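You operate a simulated robot arm through the tools that you are given. There is no shell and no other tool. Be economical: measure what you need, move in short steps, check, and stop when the job is done.

The job below is to be done with a simulated robot arm. You get a single attempt, and the scene is never put back.

TASK
Test where the white valve opens and stand it on the matching field.
Fine: LOW under 20 kPa, HIGH over 30. Vent until the red lamp is out before pulling it, then shut the vent.

Only the result counts: the job must be done as asked and must still hold three seconds after the hand-in. Knocking over, shifting, dropping, spilling or breaking anything else fails it.

THE ROBOT
A 6-joint arm with a two-finger parallel gripper, fixed in place. Base frame: the origin is at the foot of the arm, x ahead of it, y to its left, z up; the work surface is at about z = 0. Readings come in m, rad, newtons and seconds.
With the tool pointing down near the work surface it reaches from about 0.14 to 0.58 m from the base axis. Its first joint turns from -1.152 to 1.152 rad. Payload 2.1 kg.
The TCP is the grasp point between the finger pads, 0.03 m short of the fingertips. In the tool frame z runs along the fingers and y along their closing line. Largest opening 0.094 m; finger width 0.028, thickness 0.01; the body of the gripper, 0.05 by 0.096 m, starts 0.055 m behind the TCP.
Orientation is that of the tool frame in the base frame, as a unit quaternion [w, x, y, z]. With the fingers straight down and closing along the base's y, the tool's x points along the base's -x, its y along +y and its z along -z.

THE INTERFACE
- The arm moves only by the tool servo_tool. Its argument "plan" is a list of rows, each a list of 7 numbers: the shift along the tool's x, y, z in m, then the turn, a rotation vector about the tool's x, y, z in rad, then the finger opening in m, from 0 to 0.094. In form: [[x, y, z, wx, wy, wz, hand], ...]. A call has 1 to 12 rows; each row is the pose to reach, as a shift and turn from the pose commanded when the call began, along the tool's axes at that moment. Each row takes 0.2 s and may step no farther than 0.05 m and 0.15 rad from the row before; otherwise, or with a gripper value out of range, the whole call is refused. A pose out of reach is approached as far as the arm can. The call stops where the force on the tool passes 40 N (or 10 N more than at its start, if that is more) or the arm is blocked; 0.2 s more then pass. Each finger travels about 0.072 m/s and halts on what it meets, pressing with about 34 N; the grip force reading is that of the motor and also rises with nothing between the fingers. The clock runs only during rows and for 0.2 s after the last one: add rows that repeat a pose to give the fingers time. It gives the time, the measured TCP pose, the force on the tool (base axes), the opening and the grip force at its end, in the units of the frame above (readings bear some noise).
- Cameras (640 x 400 px; columns grow to the right, rows downward): "scene" is fixed at [0.0783, -0.3577, 0.5005]; the picture's right is [0.77, -0.64, 0.00], its down [-0.26, -0.31, -0.91] and it looks along [0.59, 0.70, -0.41] (base axes); focal length 265 px, centre (320, 200). "wrist" rides on the gripper at [0.076, 0.014, -0.102] in the tool frame; the picture's right is [-0.18, 0.98, 0.00], its down [-0.75, -0.14, -0.64] and it looks along [-0.63, -0.12, 0.77] (tool axes); focal length 243 px, centre (320, 200). There is no depth. A picture from a camera that has moved, and an enlarged one, comes with that camera's place and axes in the base frame and with its lens. The place of the scene camera against the robot may be out by one fixed shift of up to 0.025 m in any direction.
- get_image(camera): a new picture of that camera. The clock stands still meanwhile.
- close_up(camera, box): a new picture of the part [left, top, right, bottom] of that camera's present view, enlarged. The clock stands still meanwhile.
- close_job(): hands the job in; it is judged then, once.

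Go step by step. Nothing tells you positions but the pictures and the camera data: compare them with the known pose of the tool, close in by small moves and look again before you grip or let go. The budget is 120 turns and 76 pictures, counting those below and the enlarged ones. Unless the task says otherwise, let go and move clear before handing in, and close with one line.

The tools are called after "Request:" as a command line: name --pt "numbers of a row" for each row, then --argument value for the rest, lists and objects as JSON in quotes. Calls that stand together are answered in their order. servo_tool: Moves the arm, as the interface text tells. Its arguments: {"type":"object","properties":{"plan":{"type":"array","items":{"type":"array","items":{"type":"number"}}}},"required":["plan"]} The other tools are called the same way: get_image (camera) takes a picture; close_up (camera, box) takes an enlarged picture of a part of a camera's view; close_job () hands the job in.

At the start:

```text
time_s: 0.0
ee_pos: [0.337, 0.0314, 0.4101]
tcp_rot: [0.001, -0.001, 1.0, 0.0]
contact_force: [-0.2, -0.2, -0.6]
finger_gap: 0.0938
gripper_force: 0.1
```

scene: 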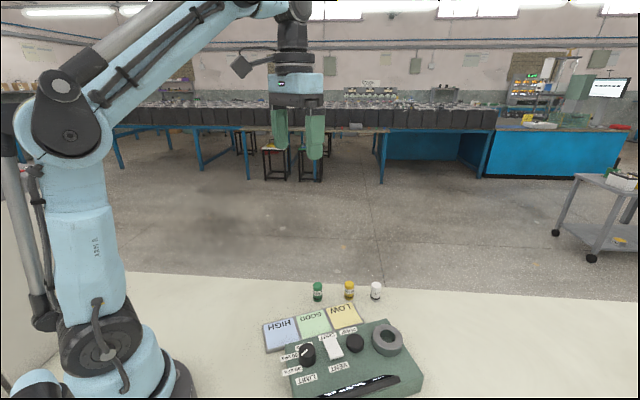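
wrist: 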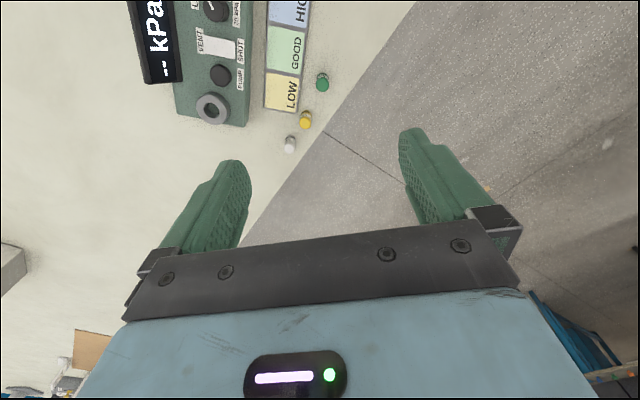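

I see a green test panel with knobs, a socket, three fields (HIGH/GOOD/LOW), and three small valves. I'll enlarge both views to read the details.

Request:
close_up --camera "scene" --box '[250, 270, 440, 400]'

Request:
close_up --camera "wrist" --box '[120, 0, 360, 160]'

```text
3.08 times, centred on (345, 335) of scene
camera zoom: at [0.0783, -0.3577, 0.5005], right [0.77, -0.64, 0.0], down [-0.26, -0.31, -0.91], along [0.59, 0.7, -0.41], focal length 816 px, centre (243, -215)
```

zoom: 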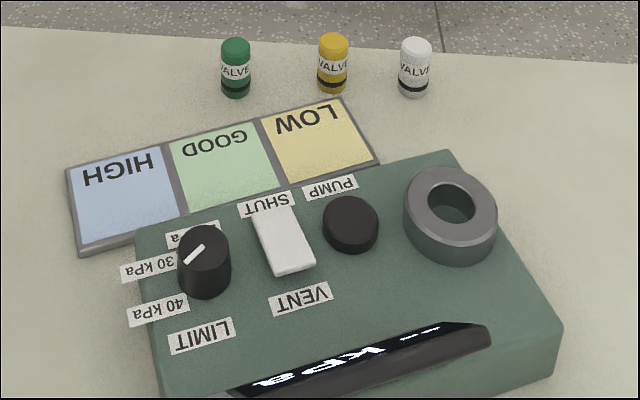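

```text
2.50 times, centred on (240, 80) of wrist
camera zoom: at [0.2625, 0.0451, 0.5117], right [0.18, 0.98, 0.0], down [0.75, -0.14, 0.64], along [0.63, -0.12, -0.77], focal length 606 px, centre (520, 500)
```

zoom: 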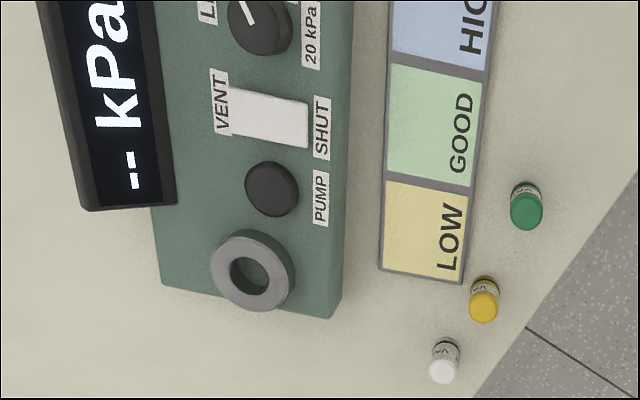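

The white valve is at about (0.486, -0.065), and the panel runs from about (0.25, -0.11) to (0.38, -0.18). I'll move for a better view of the panel.

Request:
servo_tool --pt "0.024 -0.0375 0 0 0 0 0.094" --pt "0.048 -0.075 0 0 0 0 0.094" --pt "0.072 -0.1125 0 0 0 0 0.094" --pt "0.097 -0.15 0 0 0 0 0.094" --pt "0.097 -0.15 0 0 0 0 0.094"

Request:
get_image --camera "wrist"

```text
time_s: 1.2
ee_pos: [0.2419, -0.1191, 0.41]
tcp_rot: [0.0, -0.001, 1.0, 0.0]
contact_force: [-0.2, 0.7, -0.4]
finger_gap: 0.0938
gripper_force: 0.0
```

```text
71 pictures are left
camera wrist: at [0.1653, -0.1047, 0.5123], right [0.18, 0.98, 0.0], down [0.75, -0.14, 0.64], along [0.63, -0.12, -0.77], focal length 243 px, centre (320, 200)
```

wrist: 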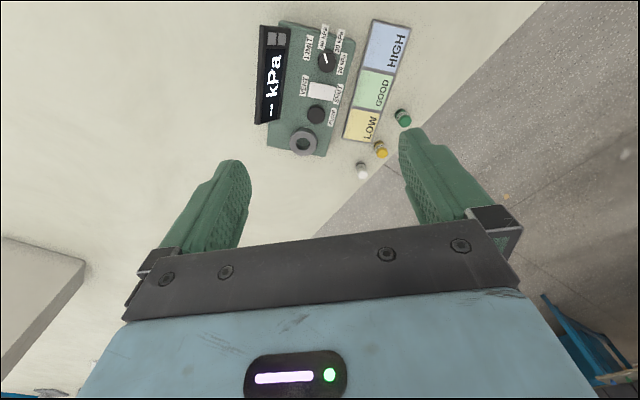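

Request:
close_up --camera "wrist" --box '[240, 10, 432, 130]'

Request:
close_up --camera "wrist" --box '[240, 80, 432, 200]'

```text
3.33 times, centred on (336, 70) of wrist
camera zoom: at [0.1653, -0.1047, 0.5123], right [0.18, 0.98, 0.0], down [0.75, -0.14, 0.64], along [0.63, -0.12, -0.77], focal length 809 px, centre (267, 633)
```

zoom: 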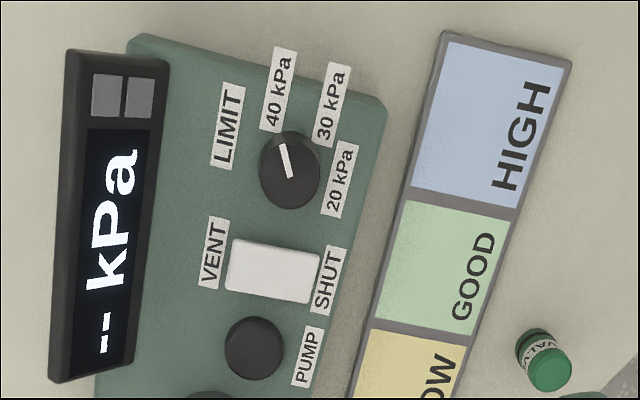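

```text
3.33 times, centred on (336, 140) of wrist
camera zoom: at [0.1653, -0.1047, 0.5123], right [0.18, 0.98, 0.0], down [0.75, -0.14, 0.64], along [0.63, -0.12, -0.77], focal length 809 px, centre (267, 400)
```

zoom: 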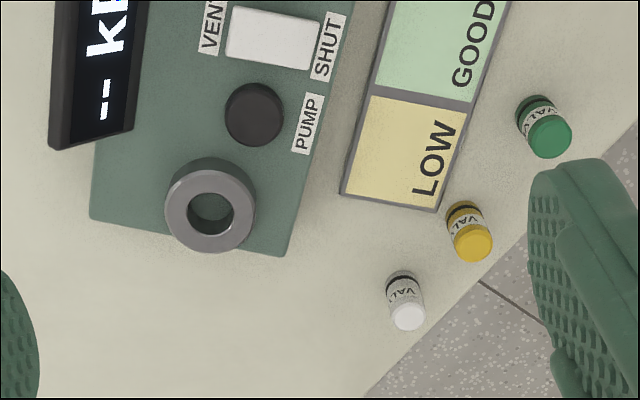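

The limit knob points at 40 kPa, and two lamps on the display are unlit. The white valve is at about (0.487, -0.067) and roughly 0.05 tall, so I'll move above it.

Request:
servo_tool --pt "-0.031 0.0064 0.0325 0 0 0 0.07" --pt "-0.062 0.0128 0.065 0 0 0 0.06" --pt "-0.092 0.019 0.0975 0 0 0 0.06" --pt "-0.123 0.0255 0.13 0 0 0 0.06" --pt "-0.154 0.032 0.1625 0 0 0 0.06" --pt "-0.185 0.038 0.195 0 0 0 0.06" --pt "-0.215 0.045 0.2275 0 0 0 0.06" --pt "-0.245 0.052 0.26 0 0 0 0.06" --pt "-0.245 0.052 0.28 0 0 0 0.06" --pt "-0.245 0.052 0.28 0 0 0 0.06"

Request:
get_image --camera "wrist"

Request:
get_image --camera "scene"

```text
time_s: 3.4
ee_pos: [0.4873, -0.0664, 0.1295]
tcp_rot: [0.001, 0.0, 1.0, 0.0]
contact_force: [0.6, 0.7, 0.9]
finger_gap: 0.0598
gripper_force: 0.1
```

```text
68 pictures are left
camera wrist: at [0.411, -0.0529, 0.2312], right [0.18, 0.98, 0.0], down [0.75, -0.14, 0.64], along [0.63, -0.12, -0.77], focal length 243 px, centre (320, 200)
```

wrist: 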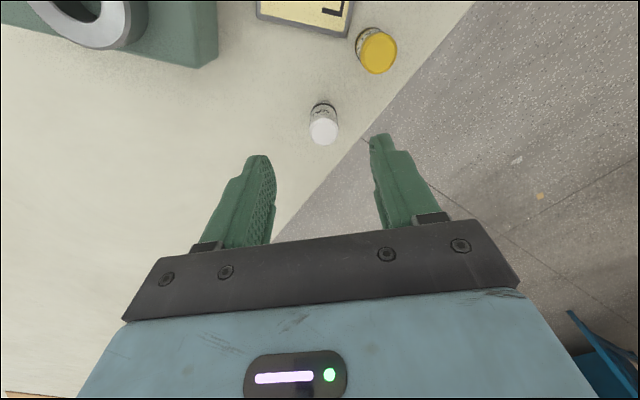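

```text
67 pictures are left
```

scene: 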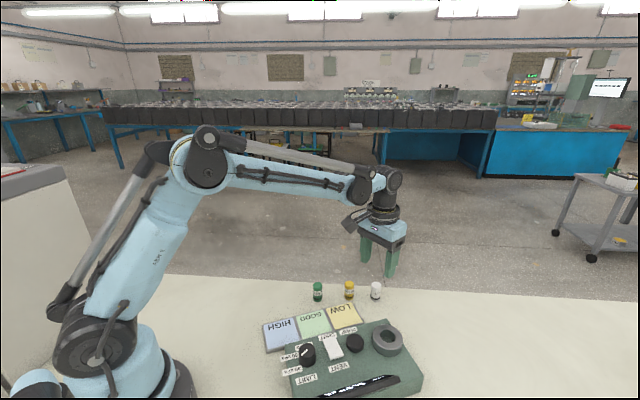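

The valve seems to lie slightly ahead of the TCP, so I'll zoom in to measure it.

Request:
close_up --camera "wrist" --box '[280, 80, 376, 140]'

```text
6.67 times, centred on (328, 110) of wrist
camera zoom: at [0.411, -0.0529, 0.2312], right [0.18, 0.98, 0.0], down [0.75, -0.14, 0.64], along [0.63, -0.12, -0.77], focal length 1618 px, centre (267, 800)
```

zoom: 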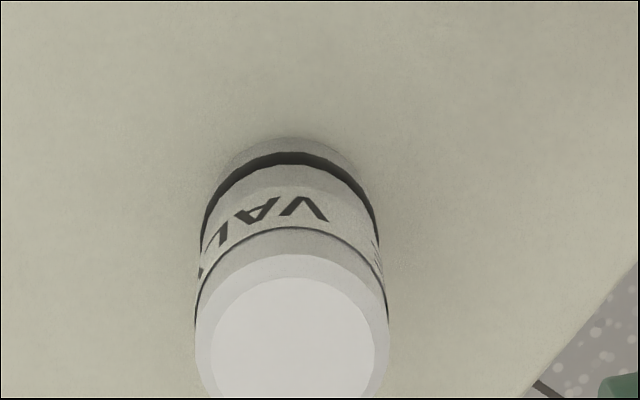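

The valve is about 0.024 m in diameter and 0.045 m tall, centred near (0.495, -0.066). I'll descend and grip only the upper part so the base stays free for the socket.

Request:
servo_tool --pt "-0.008 0.001 0.02 0 0 0 0.06" --pt "-0.008 0.001 0.045 0 0 0 0.06" --pt "-0.008 0.001 0.065 0 0 0 0.06" --pt "-0.008 0.001 0.076 0 0 0 0.06" --pt "-0.008 0.001 0.076 0 0 0 0.05"

Request:
get_image --camera "wrist"

Request:
close_up --camera "scene" --box '[320, 240, 432, 310]'

```text
time_s: 4.6
ee_pos: [0.4926, -0.0662, 0.0539]
tcp_rot: [0.0, -0.001, 1.0, -0.001]
contact_force: [0.1, -0.4, -0.4]
finger_gap: 0.0501
gripper_force: 0.2
```

```text
65 pictures are left
camera wrist: at [0.418, -0.052, 0.1552], right [0.18, 0.98, 0.0], down [0.75, -0.14, 0.64], along [0.63, -0.12, -0.77], focal length 243 px, centre (320, 200)
```

wrist: 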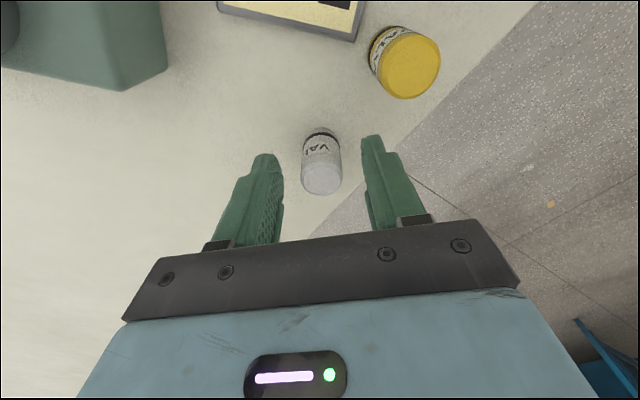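

```text
5.71 times, centred on (376, 275) of scene
camera zoom: at [0.0783, -0.3577, 0.5005], right [0.77, -0.64, 0.0], down [-0.26, -0.31, -0.91], along [0.59, 0.7, -0.41], focal length 1516 px, centre (0, -229)
```

zoom: 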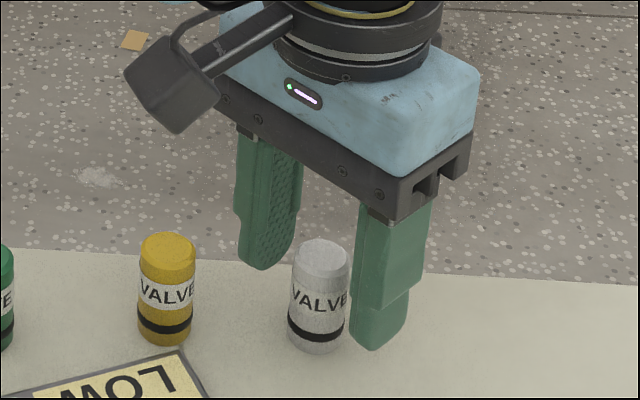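

The valve is centred between the fingers, so I'll close and lift slightly.

Request:
servo_tool --pt "-0.002 0 0 0 0 0 0.03" --pt "-0.002 0 0 0 0 0 0.015" --pt "-0.002 0 0 0 0 0 0.015" --pt "-0.002 0 -0.03 0 0 0 0.015" --pt "-0.002 0 -0.07 0 0 0 0.015" --pt "-0.002 0 -0.1 0 0 0 0.015"

Request:
get_image --camera "wrist"

Request:
close_up --camera "scene" --box '[320, 200, 432, 270]'

```text
time_s: 6.0
ee_pos: [0.4947, -0.0663, 0.1553]
tcp_rot: [0.0, -0.001, 1.0, 0.0]
contact_force: [-0.6, 0.5, -0.6]
finger_gap: 0.0207
gripper_force: 33.7
```

```text
63 pictures are left
camera wrist: at [0.4201, -0.052, 0.2567], right [0.18, 0.98, 0.0], down [0.75, -0.14, 0.64], along [0.63, -0.12, -0.77], focal length 243 px, centre (320, 200)
```

wrist: 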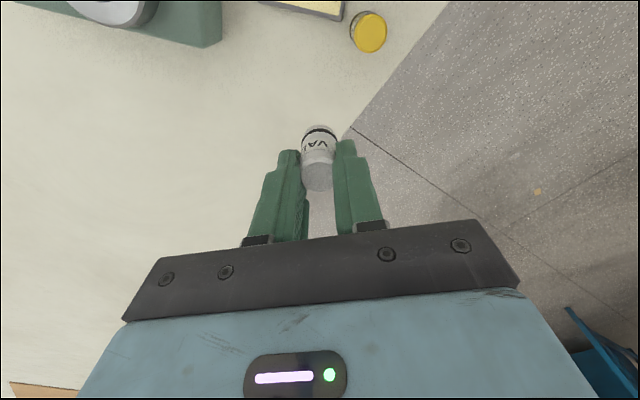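

```text
5.71 times, centred on (376, 235) of scene
camera zoom: at [0.0783, -0.3577, 0.5005], right [0.77, -0.64, 0.0], down [-0.26, -0.31, -0.91], along [0.59, 0.7, -0.41], focal length 1516 px, centre (0, 0)
```

zoom: 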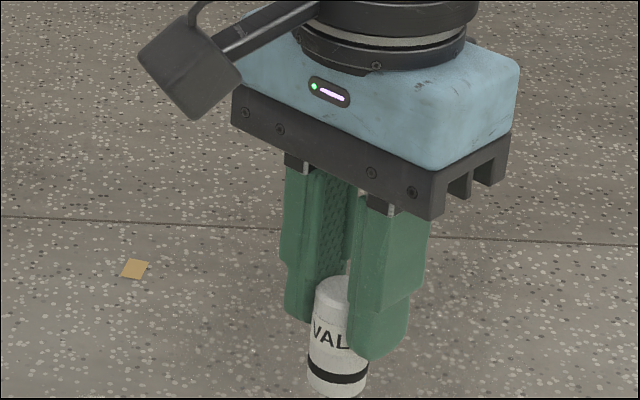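

The valve is held upright, and its bottom is about 0.054 below the TCP. I'll move over the socket and measure it.

Request:
servo_tool --pt "0.01 -0.01 -0.045 0 0 0 0.015" --pt "0.04 -0.04 -0.05 0 0 0 0.015" --pt "0.07 -0.07 -0.05 0 0 0 0.015" --pt "0.1 -0.1 -0.05 0 0 0 0.015" --pt "0.115 -0.11 -0.05 0 0 0 0.015" --pt "0.115 -0.11 -0.05 0 0 0 0.015"

Request:
get_image --camera "wrist"

Request:
close_up --camera "scene" --box '[270, 250, 430, 350]'

```text
time_s: 7.4
ee_pos: [0.3801, -0.1777, 0.2036]
tcp_rot: [0.001, 0.001, 1.0, 0.0]
contact_force: [0.1, -0.1, 0.0]
finger_gap: 0.0218
gripper_force: 34.3
```

```text
61 pictures are left
camera wrist: at [0.3055, -0.1615, 0.3065], right [0.18, 0.98, 0.0], down [0.75, -0.14, 0.64], along [0.63, -0.12, -0.77], focal length 243 px, centre (320, 200)
```

wrist: 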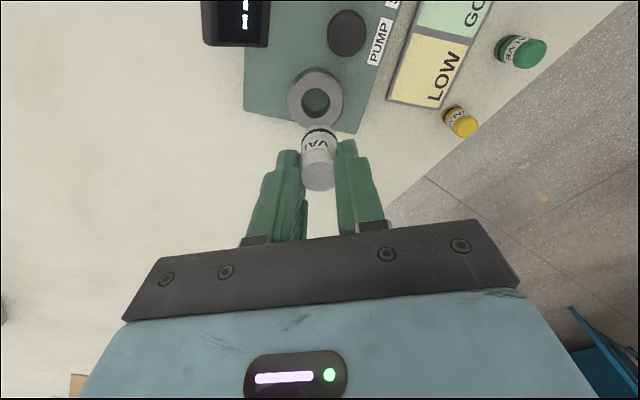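

```text
4.00 times, centred on (350, 300) of scene
camera zoom: at [0.0783, -0.3577, 0.5005], right [0.77, -0.64, 0.0], down [-0.26, -0.31, -0.91], along [0.59, 0.7, -0.41], focal length 1061 px, centre (200, -200)
```

zoom: 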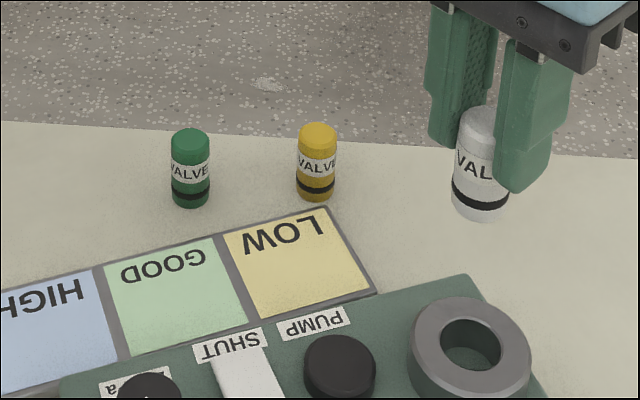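

I'll zoom in on the socket to get its rim geometry.

Request:
close_up --camera "wrist" --box '[256, 50, 384, 130]'

Request:
close_up --camera "scene" --box '[340, 310, 436, 370]'

```text
5.00 times, centred on (320, 90) of wrist
camera zoom: at [0.3055, -0.1615, 0.3065], right [0.18, 0.98, 0.0], down [0.75, -0.14, 0.64], along [0.63, -0.12, -0.77], focal length 1213 px, centre (320, 750)
```

zoom: 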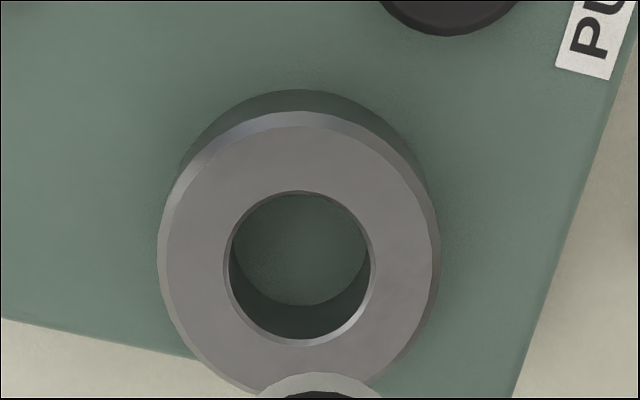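

```text
6.67 times, centred on (388, 340) of scene
camera zoom: at [0.0783, -0.3577, 0.5005], right [0.77, -0.64, 0.0], down [-0.26, -0.31, -0.91], along [0.59, 0.7, -0.41], focal length 1769 px, centre (-133, -733)
```

zoom: 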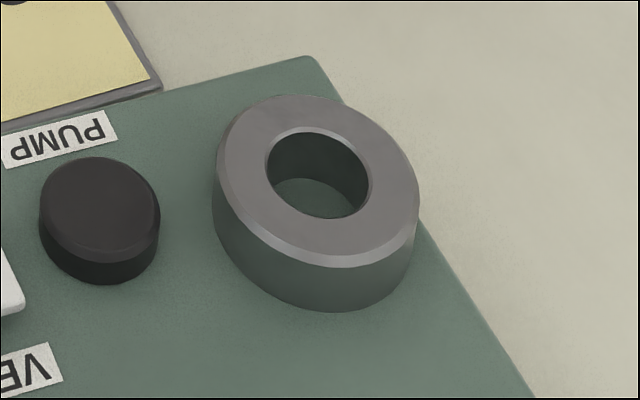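

The rim looks to be near (0.384, -0.181) at z of about 0.058. I'll descend until the valve bottom is just above the rim and compare in both views.

Request:
servo_tool --pt "-0.004 -0.0035 0.03 0 0 0 0.015" --pt "-0.004 -0.0035 0.055 0 0 0 0.015" --pt "-0.004 -0.0035 0.07 0 0 0 0.015" --pt "-0.004 -0.0035 0.07 0 0 0 0.015"

Request:
close_up --camera "wrist" --box '[224, 60, 416, 180]'

Request:
close_up --camera "scene" --box '[340, 290, 436, 350]'

```text
time_s: 8.4
ee_pos: [0.3864, -0.1796, 0.1334]
tcp_rot: [0.0, 0.0, 1.0, 0.0]
contact_force: [0.1, 0.6, -0.9]
finger_gap: 0.0223
gripper_force: 34.8
```

```text
3.33 times, centred on (320, 120) of wrist
camera zoom: at [0.3097, -0.165, 0.2355], right [0.18, 0.98, 0.0], down [0.75, -0.14, 0.64], along [0.63, -0.12, -0.77], focal length 809 px, centre (320, 467)
```

zoom: 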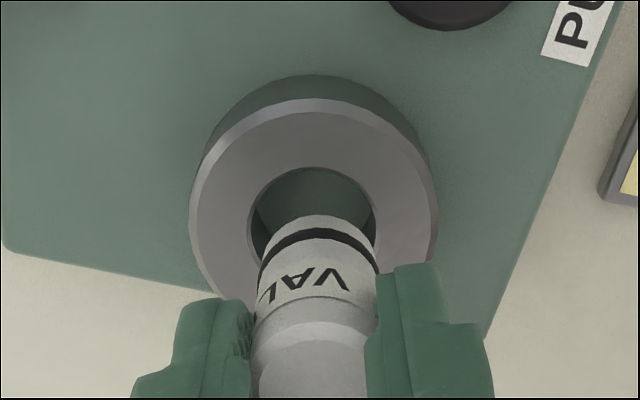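

```text
6.67 times, centred on (388, 320) of scene
camera zoom: at [0.0783, -0.3577, 0.5005], right [0.77, -0.64, 0.0], down [-0.26, -0.31, -0.91], along [0.59, 0.7, -0.41], focal length 1769 px, centre (-133, -600)
```

zoom: 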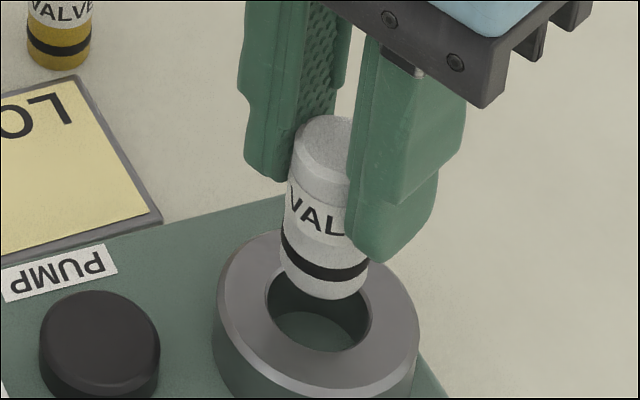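

Both views agree that the valve is over the hole to within 1–2 mm. I'll lower it slowly and watch the force.

Request:
servo_tool --pt "0 -0.001 0.008 0 0 0 0.015" --pt "0 -0.001 0.014 0 0 0 0.015" --pt "0 -0.001 0.019 0 0 0 0.015" --pt "0 -0.001 0.023 0 0 0 0.015"

Request:
close_up --camera "wrist" --box '[224, 60, 416, 180]'

Request:
close_up --camera "scene" --box '[340, 290, 436, 350]'

```text
time_s: 9.4
ee_pos: [0.3857, -0.1806, 0.1096]
tcp_rot: [0.0, 0.0, 1.0, 0.0]
contact_force: [-0.4, 0.1, -0.5]
finger_gap: 0.022
gripper_force: 34.3
```

```text
3.33 times, centred on (320, 120) of wrist
camera zoom: at [0.3098, -0.1661, 0.2126], right [0.18, 0.98, 0.0], down [0.75, -0.14, 0.64], along [0.63, -0.12, -0.77], focal length 809 px, centre (320, 467)
```

zoom: 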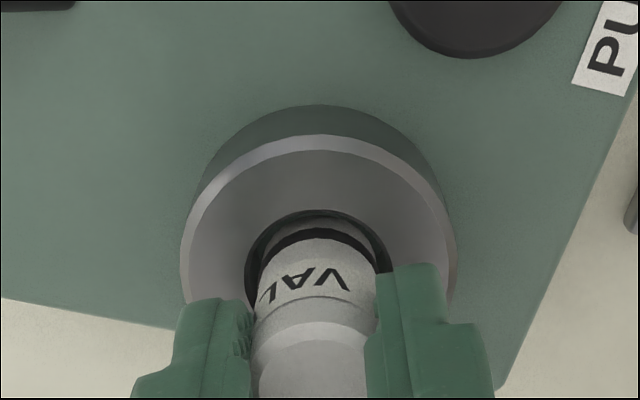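

```text
6.67 times, centred on (388, 320) of scene
camera zoom: at [0.0783, -0.3577, 0.5005], right [0.77, -0.64, 0.0], down [-0.26, -0.31, -0.91], along [0.59, 0.7, -0.41], focal length 1769 px, centre (-133, -600)
```

zoom: 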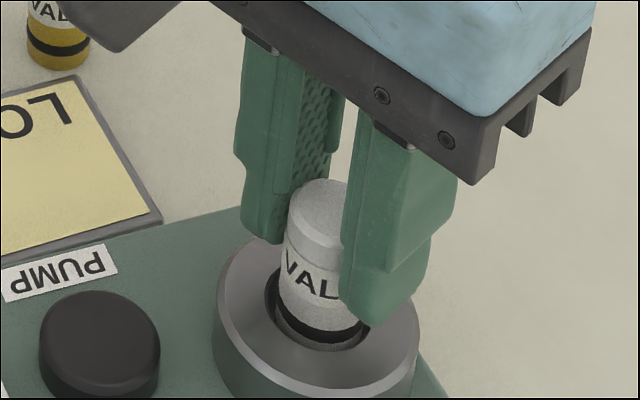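

The valve is entering the bore without contact. I'll keep lowering to seat it.

Request:
servo_tool --pt "-0.0005 0 0.004 0 0 0 0.015" --pt "-0.0005 0 0.008 0 0 0 0.015" --pt "-0.0005 0 0.011 0 0 0 0.015" --pt "-0.0005 0 0.013 0 0 0 0.015"

Request:
close_up --camera "scene" --box '[340, 290, 436, 350]'

```text
time_s: 10.4
ee_pos: [0.3854, -0.1804, 0.0977]
tcp_rot: [0.001, 0.0, 1.0, 0.0]
contact_force: [1.1, 1.3, 28.6]
finger_gap: 0.0223
gripper_force: 34.0
```

```text
6.67 times, centred on (388, 320) of scene
camera zoom: at [0.0782, -0.3576, 0.5006], right [0.77, -0.64, 0.0], down [-0.26, -0.31, -0.91], along [0.59, 0.7, -0.41], focal length 1769 px, centre (-133, -600)
```

zoom: 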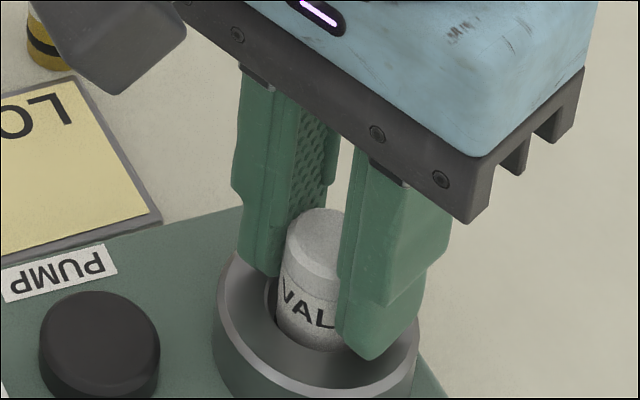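

The 28 N of contact shows the valve is on the bottom of the socket. I'll relieve the pressure, open, rise, and check the seat and the display.

Request:
servo_tool --pt "0 0 -0.001 0 0 0 0.015" --pt "0 0 -0.001 0 0 0 0.04" --pt "0 0 -0.001 0 0 0 0.05" --pt "0 0 -0.001 0 0 0 0.05" --pt "0 0 -0.03 0 0 0 0.05" --pt "0 0 -0.07 0 0 0 0.05" --pt "0 0 -0.11 0 0 0 0.05" --pt "0.03 0 -0.14 0 0 0 0.05" --pt "0.06 0 -0.17 0 0 0 0.05"

Request:
get_image --camera "wrist"

Request:
close_up --camera "scene" --box '[260, 280, 452, 400]'

```text
time_s: 12.4
ee_pos: [0.3263, -0.1811, 0.269]
tcp_rot: [0.001, 0.0, 1.0, 0.001]
contact_force: [-0.6, -0.2, 0.1]
finger_gap: 0.0501
gripper_force: 0.1
```

```text
52 pictures are left
camera wrist: at [0.2497, -0.1664, 0.3701], right [0.18, 0.98, 0.0], down [0.75, -0.14, 0.64], along [0.63, -0.12, -0.77], focal length 243 px, centre (320, 200)
```

wrist: 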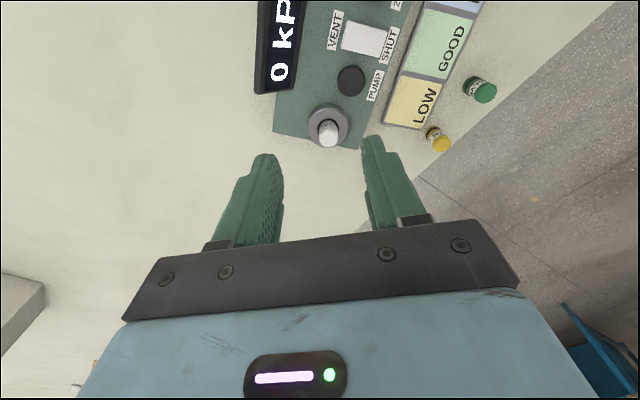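

```text
3.33 times, centred on (356, 340) of scene
camera zoom: at [0.0784, -0.3577, 0.5005], right [0.77, -0.64, 0.0], down [-0.26, -0.31, -0.91], along [0.59, 0.7, -0.41], focal length 884 px, centre (200, -267)
```

zoom: 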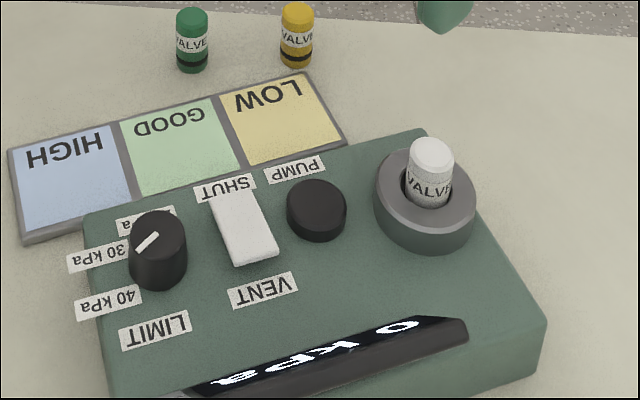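

The valve is seated, the display reads 0 kPa, and the limit is at 40. I'll close the fingers, move over the PUMP button, and check the vent lever's state.

Request:
servo_tool --pt "0 0.02 0 0 0 0 0.03" --pt "-0.004 0.038 0.03 0 0 0 0.005" --pt "-0.004 0.038 0.07 0 0 0 0.0" --pt "-0.004 0.038 0.11 0 0 0 0.0" --pt "-0.004 0.038 0.129 0 0 0 0.0" --pt "-0.004 0.038 0.129 0 0 0 0.0"

Request:
get_image --camera "wrist"

Request:
close_up --camera "scene" --box '[280, 300, 408, 380]'

```text
time_s: 13.8
ee_pos: [0.3301, -0.1442, 0.1376]
tcp_rot: [-0.001, 0.001, 1.0, 0.0]
contact_force: [0.6, -0.1, -0.5]
finger_gap: 0.0
gripper_force: 32.8
```

```text
50 pictures are left
camera wrist: at [0.2537, -0.1289, 0.2401], right [0.18, 0.98, 0.0], down [0.75, -0.14, 0.64], along [0.63, -0.12, -0.77], focal length 243 px, centre (320, 200)
```

wrist: 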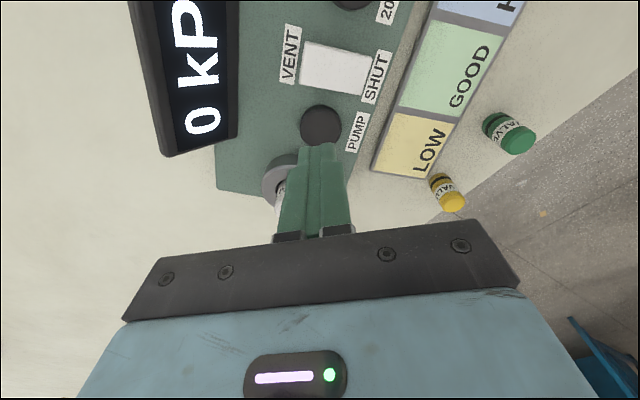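

```text
5.00 times, centred on (344, 340) of scene
camera zoom: at [0.0783, -0.3577, 0.5005], right [0.77, -0.64, 0.0], down [-0.26, -0.31, -0.91], along [0.59, 0.7, -0.41], focal length 1327 px, centre (200, -500)
```

zoom: 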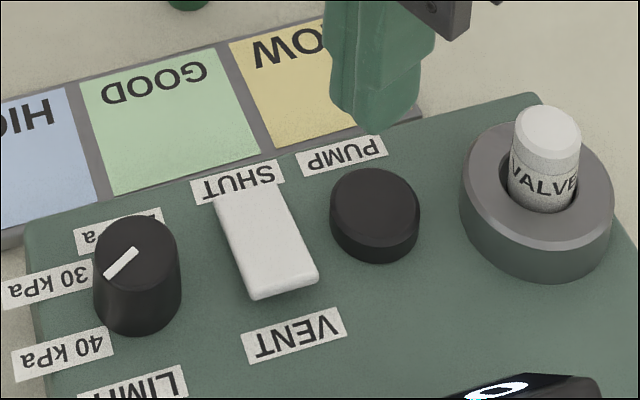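

The rocker's SHUT end is down and the VENT end is raised, so the vent is shut. The PUMP button is at about (0.328, -0.143), and I'll press it gently.

Request:
servo_tool --pt "0.0025 0 0.03 0 0 0 0" --pt "0.0025 0 0.046 0 0 0 0" --pt "0.0025 0 0.049 0 0 0 0" --pt "0.0025 0 0.052 0 0 0 0" --pt "0.0025 0 0.054 0 0 0 0"

Request:
get_image --camera "wrist"

Request:
close_up --camera "scene" --box '[280, 310, 424, 400]'

```text
time_s: 15.0
ee_pos: [0.3272, -0.1445, 0.0849]
tcp_rot: [0.0, 0.0, 1.0, 0.0]
contact_force: [-0.2, -0.9, 1.6]
finger_gap: 0.0
gripper_force: 33.2
```

```text
48 pictures are left
camera wrist: at [0.2513, -0.1286, 0.187], right [0.18, 0.98, 0.0], down [0.75, -0.14, 0.64], along [0.63, -0.12, -0.77], focal length 243 px, centre (320, 200)
```

wrist: 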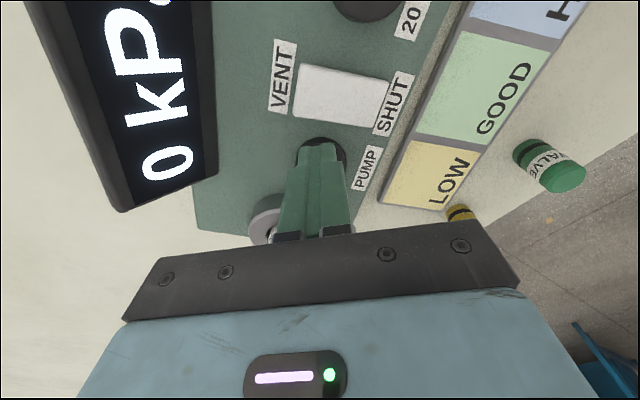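

```text
4.44 times, centred on (352, 355) of scene
camera zoom: at [0.0783, -0.3577, 0.5005], right [0.77, -0.64, 0.0], down [-0.26, -0.31, -0.91], along [0.59, 0.7, -0.41], focal length 1179 px, centre (178, -489)
```

zoom: 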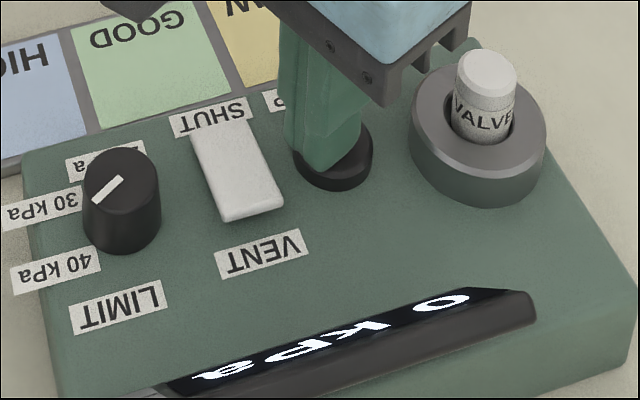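

The fingertips are just touching the button, so I'll press a few millimetres deeper.

Request:
servo_tool --pt "0 0 0.002 0 0 0 0" --pt "0 0 0.004 0 0 0 0" --pt "0 0 0.005 0 0 0 0"

Request:
get_image --camera "wrist"

```text
time_s: 15.8
ee_pos: [0.3269, -0.1437, 0.0798]
tcp_rot: [0.0, 0.0, 1.0, -0.001]
contact_force: [-3.5, -2.0, 15.2]
finger_gap: 0.0
gripper_force: 32.7
```

```text
46 pictures are left
camera wrist: at [0.2514, -0.1285, 0.1821], right [0.18, 0.98, 0.0], down [0.75, -0.14, 0.64], along [0.63, -0.12, -0.77], focal length 243 px, centre (320, 200)
```

wrist: 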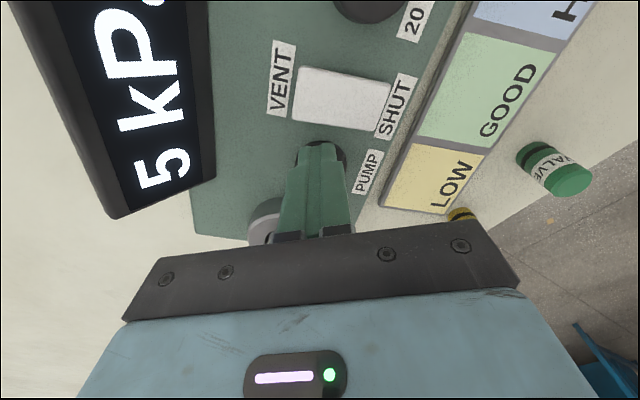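

The display reads 5 kPa. I'll hold briefly to learn whether the pump works per press or continuously.

Request:
servo_tool --pt "0 0 0 0 0 0 0"

Request:
close_up --camera "wrist" --box '[0, 0, 320, 200]'

```text
time_s: 16.2
ee_pos: [0.3273, -0.1431, 0.0794]
tcp_rot: [0.0, 0.0, 1.0, 0.001]
contact_force: [-4.4, -2.5, 16.1]
finger_gap: 0.0
gripper_force: 33.0
```

```text
2.00 times, centred on (160, 100) of wrist
camera zoom: at [0.2514, -0.1285, 0.182], right [0.18, 0.98, 0.0], down [0.75, -0.14, 0.64], along [0.63, -0.12, -0.77], focal length 485 px, centre (640, 400)
```

zoom: 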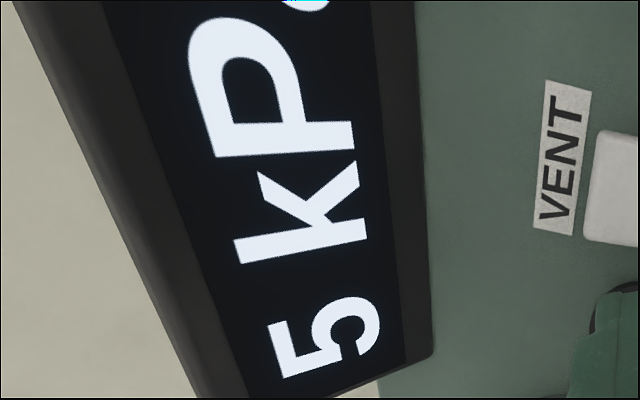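

It stays at 5 kPa, so each press gives one step. I'll release, press again, and check.

Request:
servo_tool --pt "0 0 -0.004 0 0 0 0" --pt "0 0 -0.007 0 0 0 0" --pt "0 0 -0.007 0 0 0 0" --pt "0 0 -0.003 0 0 0 0" --pt "0 0 0 0 0 0 0" --pt "0 0 0 0 0 0 0"

Request:
get_image --camera "wrist"

Request:
close_up --camera "scene" --box '[280, 310, 424, 400]'

```text
time_s: 17.6
ee_pos: [0.3269, -0.1436, 0.0801]
tcp_rot: [0.0, 0.0, 1.0, 0.0]
contact_force: [-3.3, 2.8, 16.3]
finger_gap: 0.0
gripper_force: 33.2
```

```text
44 pictures are left
camera wrist: at [0.2516, -0.1284, 0.1819], right [0.18, 0.98, 0.0], down [0.75, -0.14, 0.64], along [0.63, -0.12, -0.77], focal length 243 px, centre (320, 200)
```

wrist: 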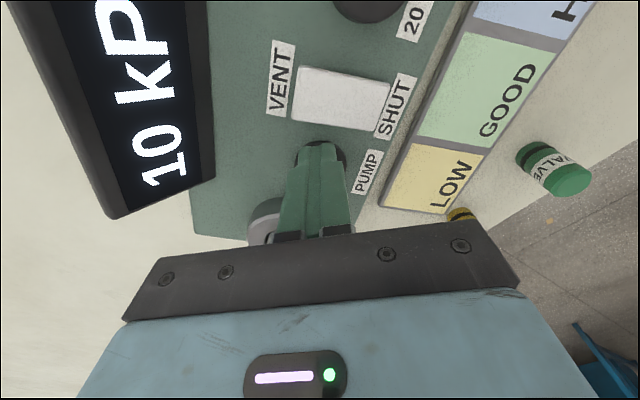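

```text
4.44 times, centred on (352, 355) of scene
camera zoom: at [0.0783, -0.3576, 0.5005], right [0.77, -0.64, 0.0], down [-0.26, -0.31, -0.91], along [0.59, 0.7, -0.41], focal length 1179 px, centre (178, -489)
```

zoom: 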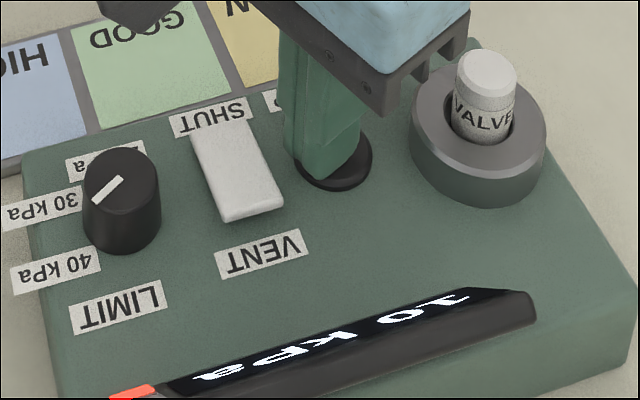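

The display reads 10 kPa and the red pressure lamp is visible in the scene view. I'll keep pumping one press at a time.

Request:
servo_tool --pt "0 0 -0.004 0 0 0 0" --pt "0 0 -0.007 0 0 0 0" --pt "0 0 -0.007 0 0 0 0" --pt "0 0 -0.003 0 0 0 0" --pt "0 0 0 0 0 0 0" --pt "0 0 0 0 0 0 0"

Request:
close_up --camera "scene" --box '[280, 310, 424, 400]'

```text
time_s: 19.0
ee_pos: [0.3276, -0.1429, 0.0798]
tcp_rot: [0.0, 0.0, 1.0, -0.001]
contact_force: [2.0, 1.2, 16.9]
finger_gap: 0.0
gripper_force: 33.4
```

```text
4.44 times, centred on (352, 355) of scene
camera zoom: at [0.0783, -0.3576, 0.5005], right [0.77, -0.64, 0.0], down [-0.26, -0.31, -0.91], along [0.59, 0.7, -0.41], focal length 1179 px, centre (178, -489)
```

zoom: 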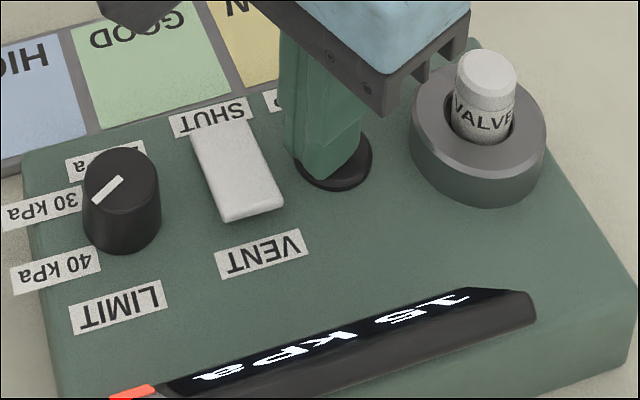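

The display reads 15 kPa, so I'll press again.

Request:
servo_tool --pt "0 0 -0.004 0 0 0 0" --pt "0 0 -0.007 0 0 0 0" --pt "0 0 -0.007 0 0 0 0" --pt "0 0 -0.003 0 0 0 0" --pt "0 0 0 0 0 0 0" --pt "0 0 0 0 0 0 0"

Request:
close_up --camera "scene" --box '[280, 310, 424, 400]'

```text
time_s: 20.4
ee_pos: [0.3267, -0.1431, 0.0795]
tcp_rot: [0.0, 0.0, 1.0, -0.001]
contact_force: [-6.0, -0.2, 17.8]
finger_gap: 0.0002
gripper_force: 33.1
```

```text
4.44 times, centred on (352, 355) of scene
camera zoom: at [0.0783, -0.3576, 0.5005], right [0.77, -0.64, 0.0], down [-0.26, -0.31, -0.91], along [0.59, 0.7, -0.41], focal length 1179 px, centre (178, -489)
```

zoom: 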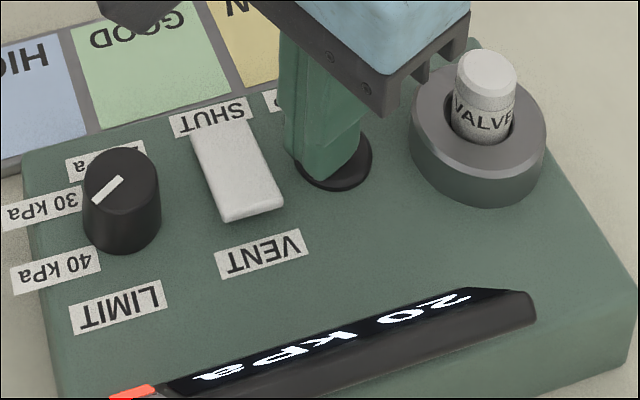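

The display reads 20 kPa, so I'll press again.

Request:
servo_tool --pt "0 0 -0.004 0 0 0 0" --pt "0 0 -0.007 0 0 0 0" --pt "0 0 -0.007 0 0 0 0" --pt "0 0 -0.003 0 0 0 0" --pt "0 0 0 0 0 0 0" --pt "0 0 0 0 0 0 0"

Request:
close_up --camera "scene" --box '[280, 310, 424, 400]'

```text
time_s: 21.8
ee_pos: [0.3276, -0.1424, 0.0792]
tcp_rot: [0.0, 0.0, 1.0, 0.0]
contact_force: [-0.3, 1.5, 17.1]
finger_gap: 0.0002
gripper_force: 33.3
```

```text
4.44 times, centred on (352, 355) of scene
camera zoom: at [0.0783, -0.3576, 0.5005], right [0.77, -0.64, 0.0], down [-0.26, -0.31, -0.91], along [0.59, 0.7, -0.41], focal length 1179 px, centre (178, -489)
```

zoom: 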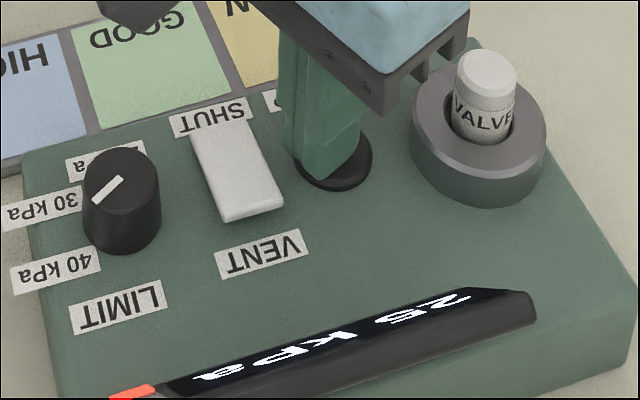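

The display reads 25 kPa, so I'll press again.

Request:
servo_tool --pt "0 0 -0.004 0 0 0 0" --pt "0 0 -0.007 0 0 0 0" --pt "0 0 -0.007 0 0 0 0" --pt "0 0 -0.003 0 0 0 0" --pt "0 0 0 0 0 0 0" --pt "0 0 0 0 0 0 0"

Request:
close_up --camera "scene" --box '[280, 310, 424, 400]'

Request:
close_up --camera "wrist" --box '[0, 0, 320, 200]'

```text
time_s: 23.2
ee_pos: [0.3281, -0.1437, 0.0787]
tcp_rot: [0.0, 0.0, 1.0, 0.0]
contact_force: [-3.3, -0.4, 16.9]
finger_gap: 0.0001
gripper_force: 33.1
```

```text
4.44 times, centred on (352, 355) of scene
camera zoom: at [0.0783, -0.3576, 0.5005], right [0.77, -0.64, 0.0], down [-0.26, -0.31, -0.91], along [0.59, 0.7, -0.41], focal length 1179 px, centre (178, -489)
```

zoom: 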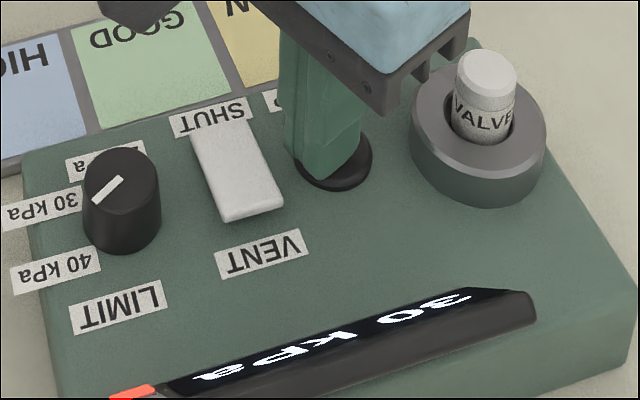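

```text
2.00 times, centred on (160, 100) of wrist
camera zoom: at [0.2518, -0.1284, 0.1818], right [0.18, 0.98, 0.0], down [0.75, -0.14, 0.64], along [0.63, -0.12, -0.77], focal length 485 px, centre (640, 400)
```

zoom: 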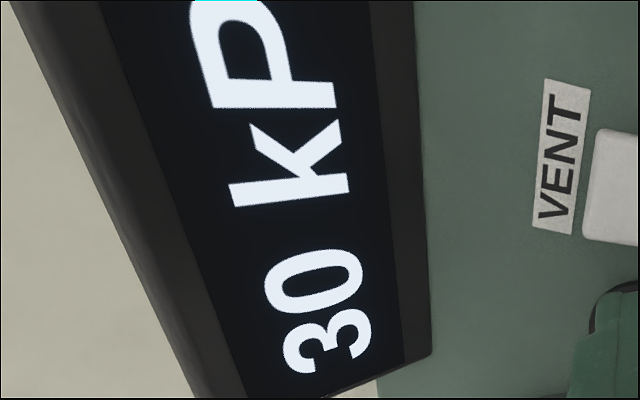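

The display reads 30 kPa. Before going on I'll rise to see both lamps.

Request:
servo_tool --pt "0 0 -0.007 0 0 0 0" --pt "0.01 0 -0.05 0 0 0 0" --pt "0.03 0 -0.09 0 0 0 0" --pt "0.05 0 -0.13 0 0 0 0" --pt "0.07 0 -0.17 0 0 0 0" --pt "0.08 0 -0.21 0 0 0 0" --pt "0.08 0 -0.24 0 0 0 0"

Request:
close_up --camera "wrist" --box '[200, 0, 392, 120]'

```text
time_s: 24.8
ee_pos: [0.2481, -0.1429, 0.3195]
tcp_rot: [0.0, 0.0, 1.0, 0.001]
contact_force: [0.6, -0.7, -0.2]
finger_gap: 0.0001
gripper_force: 32.6
```

```text
3.33 times, centred on (296, 60) of wrist
camera zoom: at [0.1719, -0.1285, 0.4221], right [0.18, 0.98, 0.0], down [0.75, -0.14, 0.64], along [0.63, -0.12, -0.77], focal length 809 px, centre (400, 667)
```

zoom: 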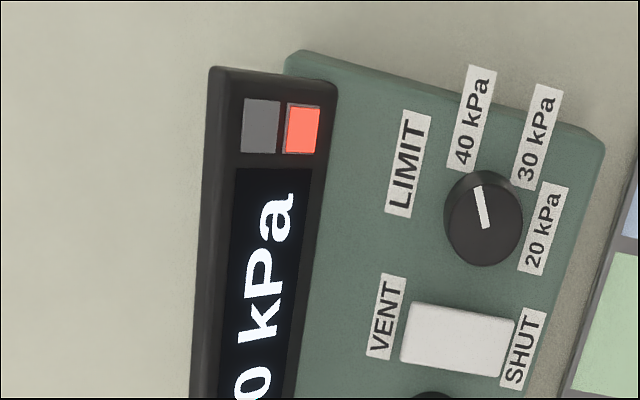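

The second lamp is still off and the reading is 30, so the valve hasn't opened. I'll go back down and press once more.

Request:
servo_tool --pt "0 0 0.03 0 0 0 0" --pt "-0.01 0 0.07 0 0 0 0" --pt "-0.03 0 0.11 0 0 0 0" --pt "-0.05 0 0.15 0 0 0 0" --pt "-0.07 0 0.19 0 0 0 0" --pt "-0.08 0 0.225 0 0 0 0" --pt "-0.08 0 0.233 0 0 0 0" --pt "-0.08 0 0.237 0 0 0 0" --pt "-0.08 0 0.24 0 0 0 0" --pt "-0.08 0 0.24 0 0 0 0"

Request:
close_up --camera "scene" --box '[280, 310, 424, 400]'

Request:
close_up --camera "wrist" --box '[0, 0, 320, 200]'

```text
time_s: 27.0
ee_pos: [0.3266, -0.1436, 0.0785]
tcp_rot: [0.0, 0.0, 1.0, 0.0]
contact_force: [-6.1, 2.4, 18.9]
finger_gap: 0.0
gripper_force: 32.9
```

```text
4.44 times, centred on (352, 355) of scene
camera zoom: at [0.0783, -0.3576, 0.5005], right [0.77, -0.64, 0.0], down [-0.26, -0.31, -0.91], along [0.59, 0.7, -0.41], focal length 1179 px, centre (178, -489)
```

zoom: 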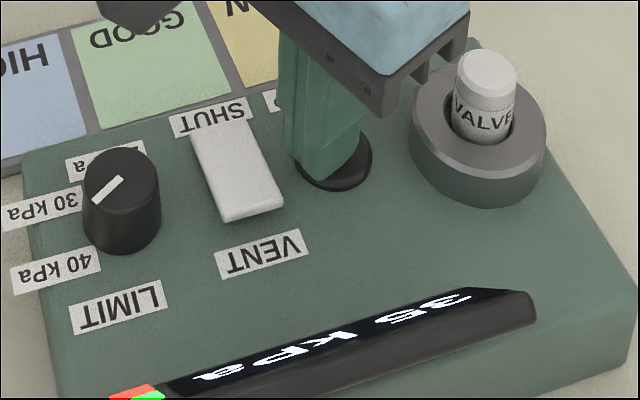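

```text
2.00 times, centred on (160, 100) of wrist
camera zoom: at [0.2514, -0.1285, 0.1816], right [0.18, 0.98, 0.0], down [0.75, -0.14, 0.64], along [0.63, -0.12, -0.77], focal length 485 px, centre (640, 400)
```

zoom: 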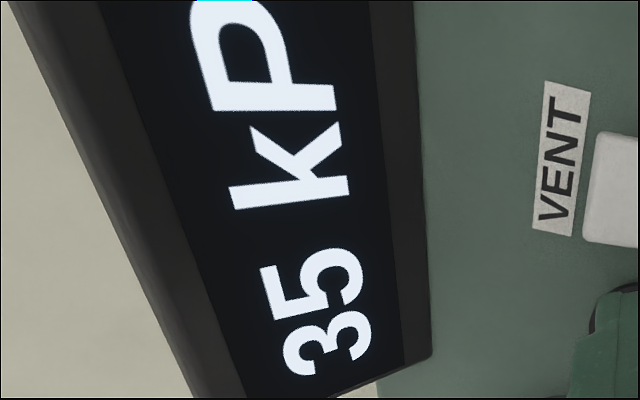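

The green lamp came on at 35 kPa and not at 30, so the valve belongs in HIGH. Next I'll move over the VENT end of the rocker, near (0.288, -0.138).

Request:
servo_tool --pt "0 0 -0.01 0 0 0 0" --pt "0 0 -0.04 0 0 0 0" --pt "0.02 0.003 -0.05 0 0 0 0" --pt "0.039 0.005 -0.05 0 0 0 0" --pt "0.039 0.005 -0.05 0 0 0 0"

Request:
get_image --camera "wrist"

Request:
close_up --camera "scene" --box '[280, 310, 424, 400]'

```text
time_s: 28.2
ee_pos: [0.2875, -0.1375, 0.1291]
tcp_rot: [0.0, -0.001, 1.0, 0.0]
contact_force: [-0.3, -0.3, 0.5]
finger_gap: 0.0
gripper_force: 33.0
```

```text
34 pictures are left
camera wrist: at [0.2125, -0.1234, 0.2312], right [0.18, 0.98, 0.0], down [0.75, -0.14, 0.64], along [0.63, -0.12, -0.77], focal length 243 px, centre (320, 200)
```

wrist: 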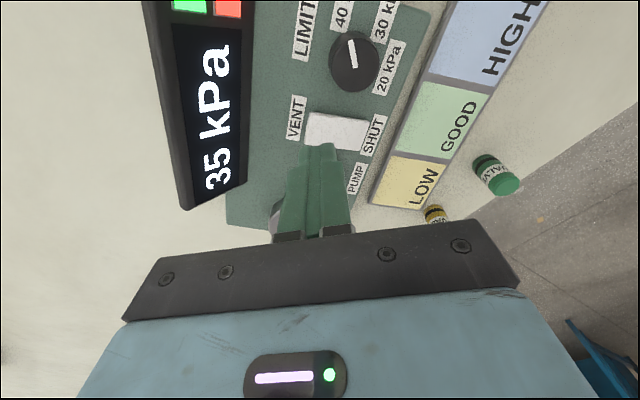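

```text
4.44 times, centred on (352, 355) of scene
camera zoom: at [0.0783, -0.3577, 0.5005], right [0.77, -0.64, 0.0], down [-0.26, -0.31, -0.91], along [0.59, 0.7, -0.41], focal length 1179 px, centre (178, -489)
```

zoom: 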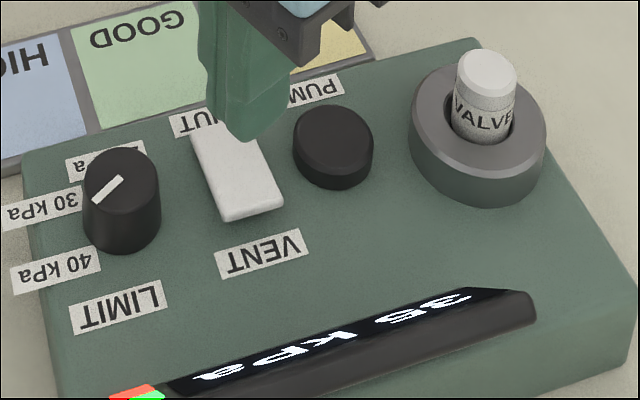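

The position over the VENT end is good, so I'll press down gradually.

Request:
servo_tool --pt "0 -0.003 0.025 0 0 0 0" --pt "0 -0.003 0.036 0 0 0 0" --pt "0 -0.003 0.04 0 0 0 0" --pt "0 -0.003 0.043 0 0 0 0" --pt "0 -0.003 0.046 0 0 0 0"

Request:
close_up --camera "scene" --box '[280, 310, 424, 400]'

```text
time_s: 29.4
ee_pos: [0.2887, -0.1408, 0.0852]
tcp_rot: [-0.003, 0.0, 1.0, -0.001]
contact_force: [-2.5, -0.2, 21.7]
finger_gap: 0.0
gripper_force: 32.6
stopped in row 5: the force on the tool passed its limit (the readings are from after the stop); the commanded pose is now the measured one
```

```text
4.44 times, centred on (352, 355) of scene
camera zoom: at [0.0783, -0.3576, 0.5005], right [0.77, -0.64, 0.0], down [-0.26, -0.31, -0.91], along [0.59, 0.7, -0.41], focal length 1179 px, centre (178, -489)
```

zoom: 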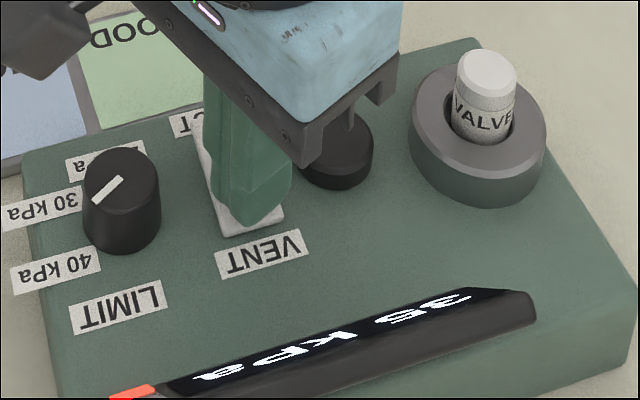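

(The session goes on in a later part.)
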